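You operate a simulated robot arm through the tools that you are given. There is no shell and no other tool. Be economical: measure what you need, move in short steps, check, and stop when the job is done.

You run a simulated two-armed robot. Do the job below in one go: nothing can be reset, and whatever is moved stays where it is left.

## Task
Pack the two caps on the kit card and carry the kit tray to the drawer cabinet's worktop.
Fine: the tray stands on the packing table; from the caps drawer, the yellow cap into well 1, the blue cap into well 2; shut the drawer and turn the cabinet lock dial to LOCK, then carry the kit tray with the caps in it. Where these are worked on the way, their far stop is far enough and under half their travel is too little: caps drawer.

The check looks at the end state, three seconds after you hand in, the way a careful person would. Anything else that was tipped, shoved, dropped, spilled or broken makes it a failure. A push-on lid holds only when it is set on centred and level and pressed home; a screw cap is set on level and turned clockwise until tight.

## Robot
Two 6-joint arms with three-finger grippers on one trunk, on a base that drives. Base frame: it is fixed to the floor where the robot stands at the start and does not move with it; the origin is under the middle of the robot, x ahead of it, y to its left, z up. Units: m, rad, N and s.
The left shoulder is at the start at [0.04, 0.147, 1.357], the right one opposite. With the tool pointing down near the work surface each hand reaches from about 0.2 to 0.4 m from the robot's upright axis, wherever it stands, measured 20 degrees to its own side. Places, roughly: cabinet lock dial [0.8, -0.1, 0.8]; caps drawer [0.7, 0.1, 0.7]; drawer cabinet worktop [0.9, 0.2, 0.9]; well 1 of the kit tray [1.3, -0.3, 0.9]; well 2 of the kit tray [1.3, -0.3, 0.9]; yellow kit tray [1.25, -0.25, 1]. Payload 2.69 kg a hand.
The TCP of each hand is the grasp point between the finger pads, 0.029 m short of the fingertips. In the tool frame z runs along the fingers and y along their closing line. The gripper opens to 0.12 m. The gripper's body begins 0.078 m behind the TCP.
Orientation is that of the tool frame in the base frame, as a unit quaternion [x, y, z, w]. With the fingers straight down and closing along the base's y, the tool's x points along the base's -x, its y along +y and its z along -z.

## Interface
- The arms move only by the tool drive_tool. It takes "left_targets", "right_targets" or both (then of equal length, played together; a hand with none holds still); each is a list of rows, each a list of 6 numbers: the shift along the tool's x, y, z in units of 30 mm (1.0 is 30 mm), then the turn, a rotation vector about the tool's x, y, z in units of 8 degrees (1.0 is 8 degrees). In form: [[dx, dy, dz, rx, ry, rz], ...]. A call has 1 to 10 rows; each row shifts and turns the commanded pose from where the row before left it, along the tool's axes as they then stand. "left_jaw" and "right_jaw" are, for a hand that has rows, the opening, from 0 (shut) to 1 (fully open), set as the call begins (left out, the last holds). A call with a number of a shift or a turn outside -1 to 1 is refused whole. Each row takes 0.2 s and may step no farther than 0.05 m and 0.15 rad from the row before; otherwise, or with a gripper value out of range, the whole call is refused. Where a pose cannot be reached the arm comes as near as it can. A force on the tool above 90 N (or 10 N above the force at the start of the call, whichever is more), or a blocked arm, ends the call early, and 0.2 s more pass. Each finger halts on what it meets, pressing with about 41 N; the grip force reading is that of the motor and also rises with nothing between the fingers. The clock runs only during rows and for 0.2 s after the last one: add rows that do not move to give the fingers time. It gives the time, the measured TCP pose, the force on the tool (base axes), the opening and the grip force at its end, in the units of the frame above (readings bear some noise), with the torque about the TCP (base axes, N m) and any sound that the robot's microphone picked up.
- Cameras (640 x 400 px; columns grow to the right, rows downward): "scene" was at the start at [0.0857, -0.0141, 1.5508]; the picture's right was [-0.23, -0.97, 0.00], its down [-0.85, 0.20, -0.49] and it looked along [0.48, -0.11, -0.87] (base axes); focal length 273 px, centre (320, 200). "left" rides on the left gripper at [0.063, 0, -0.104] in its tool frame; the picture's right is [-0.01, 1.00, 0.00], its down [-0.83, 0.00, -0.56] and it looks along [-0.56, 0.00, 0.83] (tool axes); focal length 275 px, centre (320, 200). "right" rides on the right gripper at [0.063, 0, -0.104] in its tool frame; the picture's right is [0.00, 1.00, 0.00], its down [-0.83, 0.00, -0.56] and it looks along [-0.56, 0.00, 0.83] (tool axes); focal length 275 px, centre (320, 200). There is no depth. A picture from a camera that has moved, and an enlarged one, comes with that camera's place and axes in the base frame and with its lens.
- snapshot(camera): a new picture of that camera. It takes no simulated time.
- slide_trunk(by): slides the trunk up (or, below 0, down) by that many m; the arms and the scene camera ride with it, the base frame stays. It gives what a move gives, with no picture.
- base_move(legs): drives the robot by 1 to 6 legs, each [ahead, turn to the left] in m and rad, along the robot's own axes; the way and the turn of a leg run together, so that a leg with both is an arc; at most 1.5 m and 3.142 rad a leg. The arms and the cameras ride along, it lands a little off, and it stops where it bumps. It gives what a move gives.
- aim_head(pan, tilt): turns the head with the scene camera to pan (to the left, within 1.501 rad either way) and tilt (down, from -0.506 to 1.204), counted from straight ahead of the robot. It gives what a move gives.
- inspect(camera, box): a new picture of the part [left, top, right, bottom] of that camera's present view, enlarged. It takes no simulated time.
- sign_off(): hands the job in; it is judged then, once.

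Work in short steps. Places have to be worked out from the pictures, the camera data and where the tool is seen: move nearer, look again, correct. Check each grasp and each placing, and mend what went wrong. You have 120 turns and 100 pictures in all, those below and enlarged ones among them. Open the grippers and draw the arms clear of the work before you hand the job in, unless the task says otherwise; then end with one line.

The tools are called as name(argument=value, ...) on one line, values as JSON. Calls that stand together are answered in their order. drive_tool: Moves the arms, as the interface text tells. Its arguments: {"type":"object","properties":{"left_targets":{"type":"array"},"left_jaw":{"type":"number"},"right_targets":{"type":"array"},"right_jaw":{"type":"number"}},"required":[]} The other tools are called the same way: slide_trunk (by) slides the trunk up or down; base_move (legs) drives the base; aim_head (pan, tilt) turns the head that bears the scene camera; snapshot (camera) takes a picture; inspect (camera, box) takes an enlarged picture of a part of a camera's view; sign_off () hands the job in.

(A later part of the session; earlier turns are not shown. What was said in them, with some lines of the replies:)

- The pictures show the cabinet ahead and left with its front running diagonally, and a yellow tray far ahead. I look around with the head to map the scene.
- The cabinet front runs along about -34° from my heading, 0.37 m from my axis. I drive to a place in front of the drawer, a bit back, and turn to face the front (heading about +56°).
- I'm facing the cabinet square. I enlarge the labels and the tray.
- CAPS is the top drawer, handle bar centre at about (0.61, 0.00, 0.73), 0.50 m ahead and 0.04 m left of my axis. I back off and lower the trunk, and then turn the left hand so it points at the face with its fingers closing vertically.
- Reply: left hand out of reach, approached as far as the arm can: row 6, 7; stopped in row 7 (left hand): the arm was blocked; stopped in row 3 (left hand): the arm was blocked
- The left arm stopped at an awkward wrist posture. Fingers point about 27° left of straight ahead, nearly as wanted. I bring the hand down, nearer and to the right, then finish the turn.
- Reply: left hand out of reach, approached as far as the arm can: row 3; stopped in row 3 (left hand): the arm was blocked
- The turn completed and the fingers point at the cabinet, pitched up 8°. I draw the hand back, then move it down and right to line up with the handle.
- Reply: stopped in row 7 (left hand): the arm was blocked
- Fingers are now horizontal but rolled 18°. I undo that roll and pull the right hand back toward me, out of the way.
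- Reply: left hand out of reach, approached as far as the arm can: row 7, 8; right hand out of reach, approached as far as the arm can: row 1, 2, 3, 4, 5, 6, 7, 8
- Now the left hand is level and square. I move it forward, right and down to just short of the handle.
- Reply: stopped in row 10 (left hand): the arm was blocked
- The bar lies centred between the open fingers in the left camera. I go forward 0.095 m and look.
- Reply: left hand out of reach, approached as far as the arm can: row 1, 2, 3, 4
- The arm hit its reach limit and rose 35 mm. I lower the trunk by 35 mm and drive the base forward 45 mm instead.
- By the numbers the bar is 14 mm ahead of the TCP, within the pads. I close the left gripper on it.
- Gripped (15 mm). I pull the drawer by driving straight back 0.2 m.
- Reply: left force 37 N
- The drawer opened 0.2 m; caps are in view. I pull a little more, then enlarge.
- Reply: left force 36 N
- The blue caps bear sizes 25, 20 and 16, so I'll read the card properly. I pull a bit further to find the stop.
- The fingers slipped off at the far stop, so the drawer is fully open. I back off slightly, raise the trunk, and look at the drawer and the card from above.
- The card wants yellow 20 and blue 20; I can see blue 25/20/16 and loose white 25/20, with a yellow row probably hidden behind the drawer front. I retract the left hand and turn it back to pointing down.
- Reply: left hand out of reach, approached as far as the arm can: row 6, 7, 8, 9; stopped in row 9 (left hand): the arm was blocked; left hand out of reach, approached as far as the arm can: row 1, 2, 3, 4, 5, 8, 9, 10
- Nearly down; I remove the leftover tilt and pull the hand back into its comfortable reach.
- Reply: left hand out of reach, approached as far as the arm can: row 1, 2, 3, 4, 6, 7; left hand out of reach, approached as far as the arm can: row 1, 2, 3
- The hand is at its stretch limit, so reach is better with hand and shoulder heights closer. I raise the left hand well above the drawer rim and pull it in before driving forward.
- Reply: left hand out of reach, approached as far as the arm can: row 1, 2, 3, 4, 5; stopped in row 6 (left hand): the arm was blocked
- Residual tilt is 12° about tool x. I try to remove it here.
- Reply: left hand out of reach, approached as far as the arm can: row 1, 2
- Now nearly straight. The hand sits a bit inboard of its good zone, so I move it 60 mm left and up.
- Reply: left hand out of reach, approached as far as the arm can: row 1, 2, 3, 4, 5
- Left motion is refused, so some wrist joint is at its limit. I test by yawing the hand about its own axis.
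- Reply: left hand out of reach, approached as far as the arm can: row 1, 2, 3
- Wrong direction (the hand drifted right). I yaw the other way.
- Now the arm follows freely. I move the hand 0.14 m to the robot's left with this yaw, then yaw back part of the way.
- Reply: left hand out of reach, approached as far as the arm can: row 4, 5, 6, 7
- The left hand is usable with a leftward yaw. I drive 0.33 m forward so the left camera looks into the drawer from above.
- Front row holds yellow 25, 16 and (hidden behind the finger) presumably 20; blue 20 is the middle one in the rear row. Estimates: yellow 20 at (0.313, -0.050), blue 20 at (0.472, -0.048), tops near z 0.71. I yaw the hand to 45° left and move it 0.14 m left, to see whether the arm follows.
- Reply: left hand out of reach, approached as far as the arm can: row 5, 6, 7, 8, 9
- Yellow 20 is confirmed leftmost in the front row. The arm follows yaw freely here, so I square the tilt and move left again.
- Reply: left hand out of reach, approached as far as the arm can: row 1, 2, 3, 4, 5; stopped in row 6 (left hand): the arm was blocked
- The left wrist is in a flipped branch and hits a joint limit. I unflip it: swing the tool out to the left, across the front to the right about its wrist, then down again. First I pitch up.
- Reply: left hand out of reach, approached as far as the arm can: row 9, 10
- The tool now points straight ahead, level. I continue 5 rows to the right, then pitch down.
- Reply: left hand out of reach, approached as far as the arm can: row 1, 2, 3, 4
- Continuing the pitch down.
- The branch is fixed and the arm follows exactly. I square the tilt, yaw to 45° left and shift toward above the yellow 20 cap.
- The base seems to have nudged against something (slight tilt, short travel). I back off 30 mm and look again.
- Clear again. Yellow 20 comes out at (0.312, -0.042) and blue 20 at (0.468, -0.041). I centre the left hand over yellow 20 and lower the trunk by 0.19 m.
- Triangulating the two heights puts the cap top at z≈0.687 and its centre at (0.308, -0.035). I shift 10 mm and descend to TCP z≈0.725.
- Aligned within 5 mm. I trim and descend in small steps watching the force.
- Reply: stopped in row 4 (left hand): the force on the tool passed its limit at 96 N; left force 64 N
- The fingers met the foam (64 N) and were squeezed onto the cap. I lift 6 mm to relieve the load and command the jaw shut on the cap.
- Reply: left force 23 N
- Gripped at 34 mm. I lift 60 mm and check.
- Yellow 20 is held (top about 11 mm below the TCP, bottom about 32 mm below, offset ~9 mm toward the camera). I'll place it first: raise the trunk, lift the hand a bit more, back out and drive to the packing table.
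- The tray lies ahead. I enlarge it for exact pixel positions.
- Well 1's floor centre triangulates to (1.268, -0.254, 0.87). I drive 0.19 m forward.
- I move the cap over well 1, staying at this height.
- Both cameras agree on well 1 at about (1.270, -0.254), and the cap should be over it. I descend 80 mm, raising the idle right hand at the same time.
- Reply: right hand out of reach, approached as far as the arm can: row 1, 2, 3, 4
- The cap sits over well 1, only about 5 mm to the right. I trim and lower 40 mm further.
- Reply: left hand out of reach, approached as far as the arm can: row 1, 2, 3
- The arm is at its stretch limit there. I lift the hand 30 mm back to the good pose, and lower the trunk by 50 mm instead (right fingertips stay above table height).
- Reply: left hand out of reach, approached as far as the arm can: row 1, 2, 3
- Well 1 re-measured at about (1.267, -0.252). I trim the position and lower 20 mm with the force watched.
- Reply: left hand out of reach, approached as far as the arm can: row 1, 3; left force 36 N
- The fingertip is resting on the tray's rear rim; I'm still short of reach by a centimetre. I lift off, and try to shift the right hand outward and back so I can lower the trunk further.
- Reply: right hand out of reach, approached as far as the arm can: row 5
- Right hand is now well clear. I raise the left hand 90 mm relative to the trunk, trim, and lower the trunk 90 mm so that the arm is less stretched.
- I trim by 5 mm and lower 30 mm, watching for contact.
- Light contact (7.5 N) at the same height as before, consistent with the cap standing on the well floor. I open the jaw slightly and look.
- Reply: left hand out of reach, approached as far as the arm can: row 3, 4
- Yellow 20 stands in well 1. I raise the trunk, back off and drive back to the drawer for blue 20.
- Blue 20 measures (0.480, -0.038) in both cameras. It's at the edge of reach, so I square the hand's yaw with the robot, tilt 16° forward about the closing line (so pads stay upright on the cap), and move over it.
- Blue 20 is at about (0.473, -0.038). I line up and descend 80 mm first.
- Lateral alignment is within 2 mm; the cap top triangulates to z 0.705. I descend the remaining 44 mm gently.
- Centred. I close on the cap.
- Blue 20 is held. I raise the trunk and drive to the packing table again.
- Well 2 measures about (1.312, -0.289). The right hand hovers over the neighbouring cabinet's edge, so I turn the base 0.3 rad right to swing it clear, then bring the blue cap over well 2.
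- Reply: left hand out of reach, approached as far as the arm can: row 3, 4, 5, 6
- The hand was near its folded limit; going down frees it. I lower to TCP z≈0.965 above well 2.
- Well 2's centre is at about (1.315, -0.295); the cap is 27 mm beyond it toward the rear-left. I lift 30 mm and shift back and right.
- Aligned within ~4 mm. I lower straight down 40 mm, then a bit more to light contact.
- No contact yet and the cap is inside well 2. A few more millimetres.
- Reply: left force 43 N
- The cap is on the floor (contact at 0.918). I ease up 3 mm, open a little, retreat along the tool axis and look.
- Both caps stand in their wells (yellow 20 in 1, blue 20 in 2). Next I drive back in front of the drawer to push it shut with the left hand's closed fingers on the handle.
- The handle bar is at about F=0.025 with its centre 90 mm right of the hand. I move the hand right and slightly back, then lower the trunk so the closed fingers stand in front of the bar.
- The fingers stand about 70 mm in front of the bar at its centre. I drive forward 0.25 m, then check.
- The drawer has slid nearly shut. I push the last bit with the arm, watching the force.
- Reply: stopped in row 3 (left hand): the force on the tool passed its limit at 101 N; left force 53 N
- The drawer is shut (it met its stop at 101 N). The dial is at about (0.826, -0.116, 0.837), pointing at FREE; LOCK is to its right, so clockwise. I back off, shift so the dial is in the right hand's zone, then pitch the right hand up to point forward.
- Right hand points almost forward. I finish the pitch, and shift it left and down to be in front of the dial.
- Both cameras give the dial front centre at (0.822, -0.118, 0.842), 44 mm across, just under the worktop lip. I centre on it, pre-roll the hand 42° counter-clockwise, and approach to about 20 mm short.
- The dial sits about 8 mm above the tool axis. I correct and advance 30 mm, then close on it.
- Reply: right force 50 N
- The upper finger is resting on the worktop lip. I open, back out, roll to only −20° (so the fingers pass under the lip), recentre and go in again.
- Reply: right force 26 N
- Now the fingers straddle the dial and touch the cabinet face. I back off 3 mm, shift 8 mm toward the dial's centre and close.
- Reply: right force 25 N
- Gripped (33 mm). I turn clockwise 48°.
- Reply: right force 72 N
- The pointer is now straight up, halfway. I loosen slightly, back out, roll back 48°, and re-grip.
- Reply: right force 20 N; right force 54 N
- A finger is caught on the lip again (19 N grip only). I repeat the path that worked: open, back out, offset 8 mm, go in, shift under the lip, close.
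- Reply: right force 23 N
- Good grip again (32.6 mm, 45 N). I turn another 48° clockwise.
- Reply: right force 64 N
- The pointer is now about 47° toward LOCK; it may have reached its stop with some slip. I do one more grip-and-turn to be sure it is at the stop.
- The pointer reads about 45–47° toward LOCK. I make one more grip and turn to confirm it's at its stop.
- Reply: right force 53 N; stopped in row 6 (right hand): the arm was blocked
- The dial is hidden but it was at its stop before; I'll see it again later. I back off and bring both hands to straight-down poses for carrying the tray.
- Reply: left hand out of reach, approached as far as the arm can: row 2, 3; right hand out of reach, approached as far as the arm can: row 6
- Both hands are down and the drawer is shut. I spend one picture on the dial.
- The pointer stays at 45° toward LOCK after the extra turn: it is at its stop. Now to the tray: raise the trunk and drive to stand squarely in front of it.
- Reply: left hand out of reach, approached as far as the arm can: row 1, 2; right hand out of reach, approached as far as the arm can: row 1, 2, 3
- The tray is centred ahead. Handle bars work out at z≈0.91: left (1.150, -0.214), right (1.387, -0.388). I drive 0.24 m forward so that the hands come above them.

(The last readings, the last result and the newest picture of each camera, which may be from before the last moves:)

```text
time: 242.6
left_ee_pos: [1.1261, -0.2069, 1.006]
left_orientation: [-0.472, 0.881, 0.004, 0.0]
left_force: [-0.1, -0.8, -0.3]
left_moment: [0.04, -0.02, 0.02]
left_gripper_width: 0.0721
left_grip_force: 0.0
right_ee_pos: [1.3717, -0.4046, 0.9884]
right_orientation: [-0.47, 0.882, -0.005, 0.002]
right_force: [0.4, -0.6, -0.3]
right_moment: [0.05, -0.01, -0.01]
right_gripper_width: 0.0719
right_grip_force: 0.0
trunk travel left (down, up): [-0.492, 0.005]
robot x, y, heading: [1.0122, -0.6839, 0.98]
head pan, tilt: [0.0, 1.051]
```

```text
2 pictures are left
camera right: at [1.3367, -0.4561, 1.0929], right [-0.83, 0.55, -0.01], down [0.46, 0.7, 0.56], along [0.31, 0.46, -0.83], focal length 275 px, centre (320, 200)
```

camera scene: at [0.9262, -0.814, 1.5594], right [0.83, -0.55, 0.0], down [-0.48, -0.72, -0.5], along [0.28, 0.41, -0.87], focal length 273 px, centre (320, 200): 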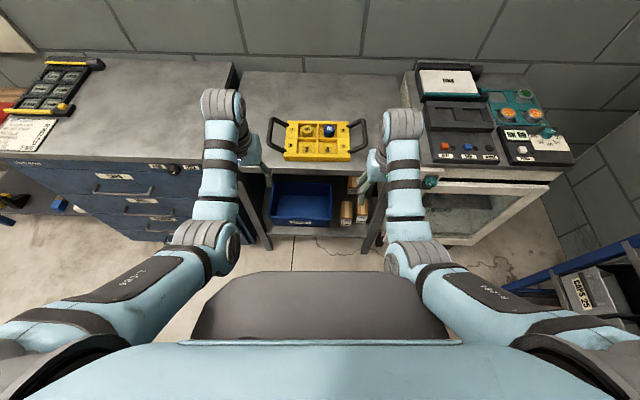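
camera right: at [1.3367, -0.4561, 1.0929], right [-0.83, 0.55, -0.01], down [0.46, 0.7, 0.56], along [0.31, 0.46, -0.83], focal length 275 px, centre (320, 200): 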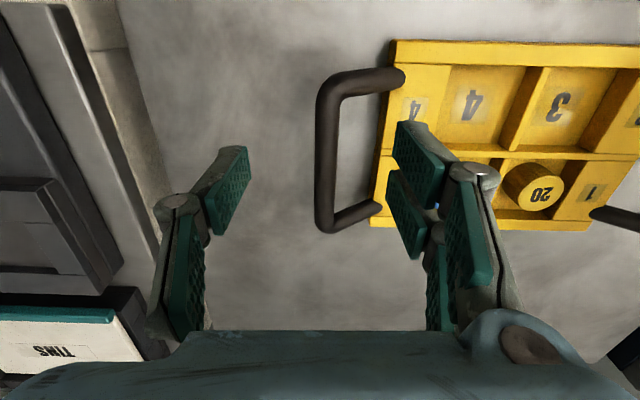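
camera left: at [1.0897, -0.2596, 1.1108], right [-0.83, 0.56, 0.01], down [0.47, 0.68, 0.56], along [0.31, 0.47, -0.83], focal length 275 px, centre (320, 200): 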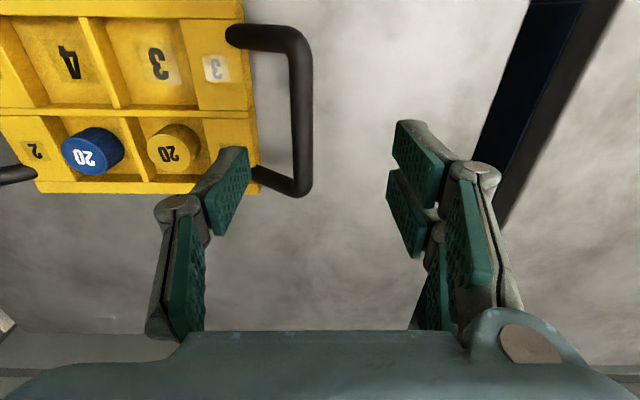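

The bars are clearly seen: left bar 10 mm right of the left hand's axis, right bar 5 mm left of and 17 mm beyond the right hand's. I narrow the jaws to 45 mm (tray edge clearance), correct, and descend to TCP z≈0.915.

drive_tool(left_targets=[[0.2, -0.34, 0, 0, 0, 0], [0, 0, 0, 0, 0, 0], [0, 0, 0.75, 0, 0, 0], [0, 0, 0.75, 0, 0, 0], [0, 0, 0.75, 0, 0, 0], [0, 0, 0.75, 0, 0, 0], [0, 0, 0, 0, 0, 0]], right_targets=[[-0.55, 0.17, 0, 0, 0, 0], [0, 0, 0, 0, 0, 0], [0, 0, 0.6, 0, 0, 0], [0, 0, 0.6, 0, 0, 0], [0, 0, 0.6, 0, 0, 0], [0, 0, 0.6, 0, 0, 0], [0, 0, 0, 0, 0, 0]], left_jaw=0.38, right_jaw=0.38)

```text
time: 244.2
left_ee_pos: [1.1327, -0.2153, 0.9143]
left_orientation: [-0.472, 0.882, 0.004, -0.001]
left_force: [-0.3, -0.4, 0.8]
left_moment: [0.02, 0.0, 0.04]
left_gripper_width: 0.0457
left_grip_force: 0.1
right_ee_pos: [1.3791, -0.3839, 0.9159]
right_orientation: [-0.47, 0.883, -0.006, 0.0]
right_force: [0.1, 0.7, -0.4]
right_moment: [-0.02, 0.02, 0.02]
right_gripper_width: 0.0455
right_grip_force: 0.1
trunk travel left (down, up): [-0.492, 0.005]
robot x, y, heading: [1.0084, -0.6866, 0.987]
head pan, tilt: [0.0, 1.051]
```

No contact on the way. I go 11 mm lower and close both grippers.

drive_tool(left_targets=[[0, 0, 0.36, 0, 0, 0], [0, 0, 0, 0, 0, 0]], right_targets=[[0, 0, 0.4, 0, 0, 0], [0, 0, 0, 0, 0, 0]])

drive_tool(left_targets=[[0, 0, 0, 0, 0, 0], [0, 0, 0, 0, 0, 0], [0, 0, 0, 0, 0, 0]], right_targets=[[0, 0, 0, 0, 0, 0], [0, 0, 0, 0, 0, 0], [0, 0, 0, 0, 0, 0]], left_jaw=0, right_jaw=0)

```text
time: 244.8
left_ee_pos: [1.1337, -0.2141, 0.9031]
left_orientation: [-0.472, 0.881, 0.003, -0.001]
left_force: [-0.5, 0.5, 0.1]
left_moment: [-0.01, 0.01, 0.02]
left_gripper_width: 0.0456
left_grip_force: 0.0
right_ee_pos: [1.3792, -0.3843, 0.9032]
right_orientation: [-0.471, 0.882, -0.005, 0.001]
right_force: [-0.7, -0.1, 0.1]
right_moment: [0.0, 0.02, 0.01]
right_gripper_width: 0.0458
right_grip_force: 0.0
trunk travel left (down, up): [-0.492, 0.005]
robot x, y, heading: [1.0124, -0.6817, 0.984]
head pan, tilt: [0.0, 1.051]
```

```text
time: 245.6
left_ee_pos: [1.1326, -0.2136, 0.9024]
left_orientation: [-0.471, 0.882, 0.002, 0.0]
left_force: [10.8, -12.2, -0.5]
left_moment: [0.35, 0.01, -1.1]
left_gripper_width: 0.0148
left_grip_force: 40.0
right_ee_pos: [1.3787, -0.3832, 0.903]
right_orientation: [-0.47, 0.883, -0.004, 0.0]
right_force: [-10.9, 11.5, -0.3]
right_moment: [-0.27, 0.01, -0.15]
right_gripper_width: 0.0138
right_grip_force: 40.1
trunk travel left (down, up): [-0.492, 0.005]
robot x, y, heading: [1.0137, -0.6827, 0.981]
head pan, tilt: [0.0, 1.051]
```

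Both bars are gripped (14–15 mm). I lift both hands together by 85 mm.

drive_tool(left_targets=[[0, 0, -0.4, 0, 0, 0], [0, 0, -0.6, 0, 0, 0], [0, 0, -0.6, 0, 0, 0], [0, 0, -0.6, 0, 0, 0], [0, 0, -0.6, 0, 0, 0], [0, 0, 0, 0, 0, 0]], right_targets=[[0, 0, -0.4, 0, 0, 0], [0, 0, -0.6, 0, 0, 0], [0, 0, -0.6, 0, 0, 0], [0, 0, -0.6, 0, 0, 0], [0, 0, -0.6, 0, 0, 0], [0, 0, 0, 0, 0, 0]])

```text
time: 247.0
left_ee_pos: [1.1327, -0.2136, 0.9856]
left_orientation: [-0.471, 0.882, 0.003, -0.001]
left_force: [21.6, -21.4, -3.3]
left_moment: [0.23, 0.4, -0.97]
left_gripper_width: 0.0177
left_grip_force: 39.8
right_ee_pos: [1.3781, -0.3847, 0.9872]
right_orientation: [-0.47, 0.883, -0.005, 0.0]
right_force: [-22.5, 20.7, -1.1]
right_moment: [-0.17, -0.26, -0.44]
right_gripper_width: 0.0138
right_grip_force: 40.5
trunk travel left (down, up): [-0.492, 0.005]
robot x, y, heading: [1.0114, -0.6839, 0.985]
head pan, tilt: [0.0, 1.051]
```

The tray is up and level. I back out and drive to the cabinet with it.

base_move(legs=[[-0.38, 0], [0, 1.4], [0.619, 0], [0, -1.4]])

```text
time: 259.2
left_ee_pos: [0.5058, -0.113, 0.9873]
left_orientation: [-0.459, 0.888, 0.002, 0.0]
left_force: [23.3, -22.4, -2.5]
left_moment: [0.39, 0.39, -0.75]
left_gripper_width: 0.0185
left_grip_force: 39.2
right_ee_pos: [0.7468, -0.2893, 0.9875]
right_orientation: [-0.459, 0.889, -0.005, 0.0]
right_force: [-23.7, 22.5, -1.4]
right_moment: [-0.34, -0.25, -0.36]
right_gripper_width: 0.0134
right_grip_force: 40.1
trunk travel left (down, up): [-0.492, 0.005]
robot x, y, heading: [0.3723, -0.5803, 0.952]
head pan, tilt: [0.0, 1.051]
```

Tray centre is at F=0.18, L=-0.63; I want it at F≈0.49, L≈-0.60 on the free right part of the worktop. I drive forward 0.255 m with a small heading correction.

base_move(legs=[[0.25, 0.026]])

drive_tool(left_targets=[[-0.5, 0.3, 0, 0, 0, 0], [-0.5, 0.3, 0, 0, 0, 0], [-0.5, 0.2, 0, 0, 0, 0], [-0.5, 0, 0, 0, 0, 0], [0, 0, 0, 0, 0, 0]], right_targets=[[-0.5, 0.3, 0, 0, 0, 0], [-0.5, 0.3, 0, 0, 0, 0], [-0.5, 0.2, 0, 0, 0, 0], [-0.5, 0, 0, 0, 0, 0], [0, 0, 0, 0, 0, 0]])

snapshot(camera="scene")

```text
time: 261.1
left_ee_pos: [0.6346, 0.095, 0.9875]
left_orientation: [-0.47, 0.883, 0.003, 0.001]
left_force: [0.3, -4.9, -2.3]
left_moment: [-0.09, 0.14, -0.79]
left_gripper_width: 0.0184
left_grip_force: 38.9
right_ee_pos: [0.8808, -0.0762, 0.9884]
right_orientation: [-0.469, 0.883, -0.005, 0.001]
right_force: [-0.4, 5.1, -2.9]
right_moment: [0.14, -0.12, -0.31]
right_gripper_width: 0.0136
right_grip_force: 40.1
trunk travel left (down, up): [-0.492, 0.005]
robot x, y, heading: [0.5161, -0.3689, 0.983]
head pan, tilt: [0.0, 1.051]
```

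```text
time: 262.2
left_ee_pos: [0.6504, 0.1598, 0.9892]
left_orientation: [-0.47, 0.883, 0.002, -0.001]
left_force: [3.3, -6.5, -2.6]
left_moment: [-0.23, 0.26, -0.74]
left_gripper_width: 0.018
left_grip_force: 38.7
right_ee_pos: [0.8951, -0.0086, 0.9853]
right_orientation: [-0.471, 0.882, -0.003, 0.0]
right_force: [-4.5, 6.1, -1.8]
right_moment: [0.22, -0.18, -0.18]
right_gripper_width: 0.0135
right_grip_force: 40.2
trunk travel left (down, up): [-0.492, 0.005]
robot x, y, heading: [0.5171, -0.3708, 0.983]
head pan, tilt: [0.0, 1.051]
```

```text
1 pictures are left
camera scene: at [0.564, -0.2986, 1.5593], right [0.83, -0.56, 0.0], down [-0.48, -0.72, -0.5], along [0.28, 0.41, -0.87], focal length 273 px, centre (320, 200)
```

scene: 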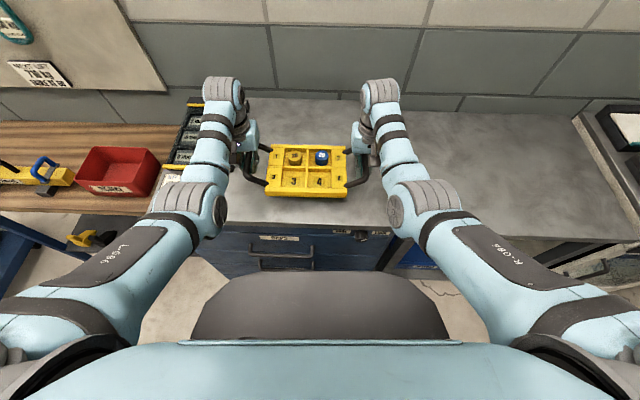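

The tray with both caps is over the worktop's free area, centre F≈0.49. I lower the trunk 25 mm, then continue in small arm steps until it touches down.

slide_trunk(by=-0.025)

drive_tool(left_targets=[[0, 0, 0.13, 0, 0, 0], [0, 0, 0.13, 0, 0, 0], [0, 0, 0, 0, 0, 0]], right_targets=[[0, 0, 0.13, 0, 0, 0], [0, 0, 0.13, 0, 0, 0], [0, 0, 0, 0, 0, 0]])

```text
time: 263.0
left_ee_pos: [0.6499, 0.1613, 0.9634]
left_orientation: [-0.47, 0.883, 0.001, -0.001]
left_force: [6.8, -8.0, -3.1]
left_moment: [-0.07, 0.24, -0.79]
left_gripper_width: 0.0183
left_grip_force: 39.0
right_ee_pos: [0.8961, -0.0082, 0.9612]
right_orientation: [-0.47, 0.883, -0.003, -0.001]
right_force: [-6.0, 8.4, -1.5]
right_moment: [0.08, -0.15, -0.26]
right_gripper_width: 0.0138
right_grip_force: 40.3
trunk travel left (down, up): [-0.467, 0.03]
robot x, y, heading: [0.5141, -0.3686, 0.976]
head pan, tilt: [0.0, 1.051]
```

```text
time: 263.8
left_ee_pos: [0.6494, 0.1607, 0.9559]
left_orientation: [-0.47, 0.882, 0.001, 0.0]
left_force: [10.5, -11.7, -1.9]
left_moment: [0.11, 0.16, -0.68]
left_gripper_width: 0.018
left_grip_force: 39.0
right_ee_pos: [0.8955, -0.0086, 0.9549]
right_orientation: [-0.471, 0.882, -0.005, -0.001]
right_force: [-11.4, 11.9, -2.3]
right_moment: [-0.12, -0.06, -0.2]
right_gripper_width: 0.0138
right_grip_force: 40.4
trunk travel left (down, up): [-0.467, 0.03]
robot x, y, heading: [0.5155, -0.3726, 0.979]
head pan, tilt: [0.0, 1.051]
```

Still carried. I go on down in small steps.

drive_tool(left_targets=[[0, 0, 0.1, 0, 0, 0], [0, 0, 0.1, 0, 0, 0], [0, 0, 0.1, 0, 0, 0], [0, 0, 0, 0, 0, 0]], right_targets=[[0, 0, 0.1, 0, 0, 0], [0, 0, 0.1, 0, 0, 0], [0, 0, 0.1, 0, 0, 0], [0, 0, 0, 0, 0, 0]])

drive_tool(left_targets=[[0, 0, 0.1, 0, 0, 0], [0, 0, 0.1, 0, 0, 0], [0, 0, 0, 0, 0, 0]], right_targets=[[0, 0, 0.1, 0, 0, 0], [0, 0, 0.1, 0, 0, 0], [0, 0, 0, 0, 0, 0]])

```text
time: 264.8
left_ee_pos: [0.6494, 0.1609, 0.9483]
left_orientation: [-0.47, 0.882, 0.001, 0.0]
left_force: [14.4, -13.3, -1.6]
left_moment: [0.2, 0.24, -0.72]
left_gripper_width: 0.0181
left_grip_force: 39.4
right_ee_pos: [0.895, -0.0087, 0.9451]
right_orientation: [-0.47, 0.883, -0.004, -0.001]
right_force: [-13.4, 14.1, -2.8]
right_moment: [-0.26, -0.18, -0.25]
right_gripper_width: 0.0135
right_grip_force: 40.0
trunk travel left (down, up): [-0.467, 0.03]
robot x, y, heading: [0.5138, -0.3708, 0.983]
head pan, tilt: [0.0, 1.051]
```

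```text
time: 265.6
left_ee_pos: [0.6484, 0.161, 0.9421]
left_orientation: [-0.47, 0.883, 0.001, 0.0]
left_force: [18.1, -15.2, 1.4]
left_moment: [0.44, 0.11, -0.78]
left_gripper_width: 0.0179
left_grip_force: 39.0
right_ee_pos: [0.894, -0.0073, 0.9399]
right_orientation: [-0.47, 0.882, -0.004, 0.001]
right_force: [-14.8, 20.3, 12.6]
right_moment: [-0.16, -0.27, 0.02]
right_gripper_width: 0.0184
right_grip_force: 39.6
trunk travel left (down, up): [-0.467, 0.03]
robot x, y, heading: [0.5145, -0.3734, 0.986]
head pan, tilt: [0.0, 1.051]
```

The right side has touched down (12.6 N); the left nearly. I lower the left a bit more.

drive_tool(left_targets=[[0, 0, 0.08, 0, 0, 0], [0, 0, 0.06, 0, 0, 0], [0, 0, 0, 0, 0, 0]])

```text
time: 266.4
left_ee_pos: [0.6485, 0.1612, 0.9393]
left_orientation: [-0.471, 0.882, 0.002, 0.003]
left_force: [18.8, -12.6, 10.7]
left_moment: [0.33, 0.23, -0.76]
left_gripper_width: 0.018
left_grip_force: 39.2
right_ee_pos: [0.8936, -0.0102, 0.9396]
right_orientation: [-0.47, 0.883, -0.004, 0.0]
right_force: [-19.7, 17.8, 6.7]
right_moment: [0.1, -0.52, -0.18]
right_gripper_width: 0.0175
right_grip_force: 39.0
trunk travel left (down, up): [-0.467, 0.03]
robot x, y, heading: [0.5147, -0.369, 0.978]
head pan, tilt: [0.0, 1.051]
```

The tray rests on the worktop on both sides. I open both grippers to 45 mm and raise the hands straight up.

drive_tool(left_targets=[[0, 0, 0, 0, 0, 0], [0, 0, 0, 0, 0, 0], [0, 0, 0, 0, 0, 0]], right_targets=[[0, 0, 0, 0, 0, 0], [0, 0, 0, 0, 0, 0], [0, 0, 0, 0, 0, 0]], left_jaw=0.38, right_jaw=0.38)

slide_trunk(by=0.03)

drive_tool(left_targets=[[0, 0, -0.5, 0, 0, 0], [0, 0, -0.5, 0, 0, 0], [0, 0, -0.5, 0, 0, 0], [0, 0, 0, 0, 0, 0]], right_targets=[[0, 0, -0.5, 0, 0, 0], [0, 0, -0.5, 0, 0, 0], [0, 0, -0.5, 0, 0, 0], [0, 0, 0, 0, 0, 0]])

```text
time: 267.2
left_ee_pos: [0.6497, 0.1616, 0.9392]
left_orientation: [-0.47, 0.883, 0.001, 0.0]
left_force: [0.9, 0.8, 0.6]
left_moment: [-0.02, -0.02, -0.01]
left_gripper_width: 0.0457
left_grip_force: 0.1
right_ee_pos: [0.8953, -0.0093, 0.9383]
right_orientation: [-0.469, 0.883, -0.005, 0.0]
right_force: [-0.2, -0.5, -0.3]
right_moment: [0.01, -0.02, 0.02]
right_gripper_width: 0.0455
right_grip_force: 0.1
trunk travel left (down, up): [-0.467, 0.03]
robot x, y, heading: [0.5127, -0.3732, 0.981]
head pan, tilt: [0.0, 1.051]
```

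```text
time: 267.9
left_ee_pos: [0.648, 0.1599, 0.9684]
left_orientation: [-0.47, 0.883, 0.002, 0.0]
left_force: [-0.2, 0.2, 0.8]
left_moment: [-0.06, 0.0, 0.0]
left_gripper_width: 0.0455
left_grip_force: 0.1
right_ee_pos: [0.8947, -0.0094, 0.9681]
right_orientation: [-0.469, 0.883, -0.004, 0.001]
right_force: [-0.3, -1.5, 0.8]
right_moment: [-0.02, -0.01, 0.03]
right_gripper_width: 0.0456
right_grip_force: 0.0
trunk travel left (down, up): [-0.497, 0.0]
robot x, y, heading: [0.512, -0.3742, 0.985]
head pan, tilt: [0.0, 1.051]
```

```text
time: 268.9
left_ee_pos: [0.6489, 0.1614, 1.0107]
left_orientation: [-0.471, 0.882, 0.001, 0.0]
left_force: [0.1, -0.2, -0.3]
left_moment: [-0.01, 0.02, 0.03]
left_gripper_width: 0.0456
left_grip_force: 0.1
right_ee_pos: [0.8975, -0.0101, 1.0129]
right_orientation: [-0.47, 0.883, -0.005, 0.0]
right_force: [-0.2, -0.4, -0.3]
right_moment: [0.0, 0.0, 0.05]
right_gripper_width: 0.0457
right_grip_force: 0.1
trunk travel left (down, up): [-0.497, 0.0]
robot x, y, heading: [0.5111, -0.3729, 0.983]
head pan, tilt: [0.0, 1.051]
```

The hands are free (tips at z≈0.98, above the handles). I drive back to clear the work, then take the last picture.

base_move(legs=[[-0.4, 0]])

snapshot(camera="scene")

```text
time: 271.4
left_ee_pos: [0.4282, -0.1677, 1.0103]
left_orientation: [-0.472, 0.882, 0.001, -0.002]
left_force: [0.1, -0.1, 0.6]
left_moment: [-0.04, 0.02, 0.0]
left_gripper_width: 0.0457
left_grip_force: 0.0
right_ee_pos: [0.675, -0.3359, 1.0107]
right_orientation: [-0.471, 0.882, -0.006, -0.001]
right_force: [0.6, 0.0, -0.8]
right_moment: [-0.01, -0.03, 0.01]
right_gripper_width: 0.0454
right_grip_force: 0.0
trunk travel left (down, up): [-0.497, 0.0]
robot x, y, heading: [0.2943, -0.7036, 0.99]
head pan, tilt: [0.0, 1.051]
```

```text
0 pictures are left
camera scene: at [0.3452, -0.627, 1.5638], right [0.83, -0.55, 0.0], down [-0.48, -0.72, -0.49], along [0.27, 0.41, -0.87], focal length 273 px, centre (320, 200)
```

scene: 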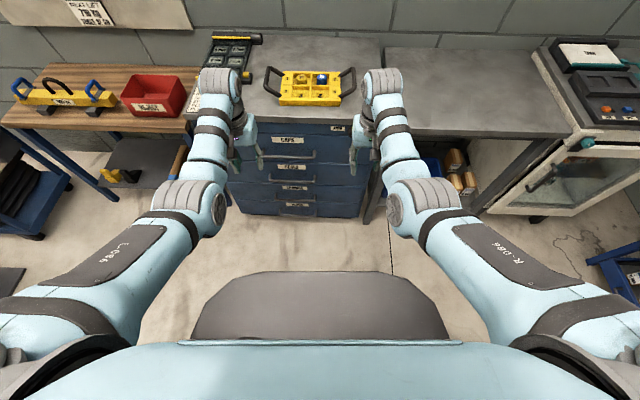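

The tray stands on the worktop with both caps in their wells. The drawer is shut, the dial was last seen pointing at LOCK, and the arms are clear with the grippers open, so I hand in.

sign_off()

```text
The job is handed in.
```

The job is handed in: yellow 20 is in well 1 and blue 20 in well 2, the caps drawer is shut, the lock dial is at LOCK, and the kit tray stands on the cabinet worktop.
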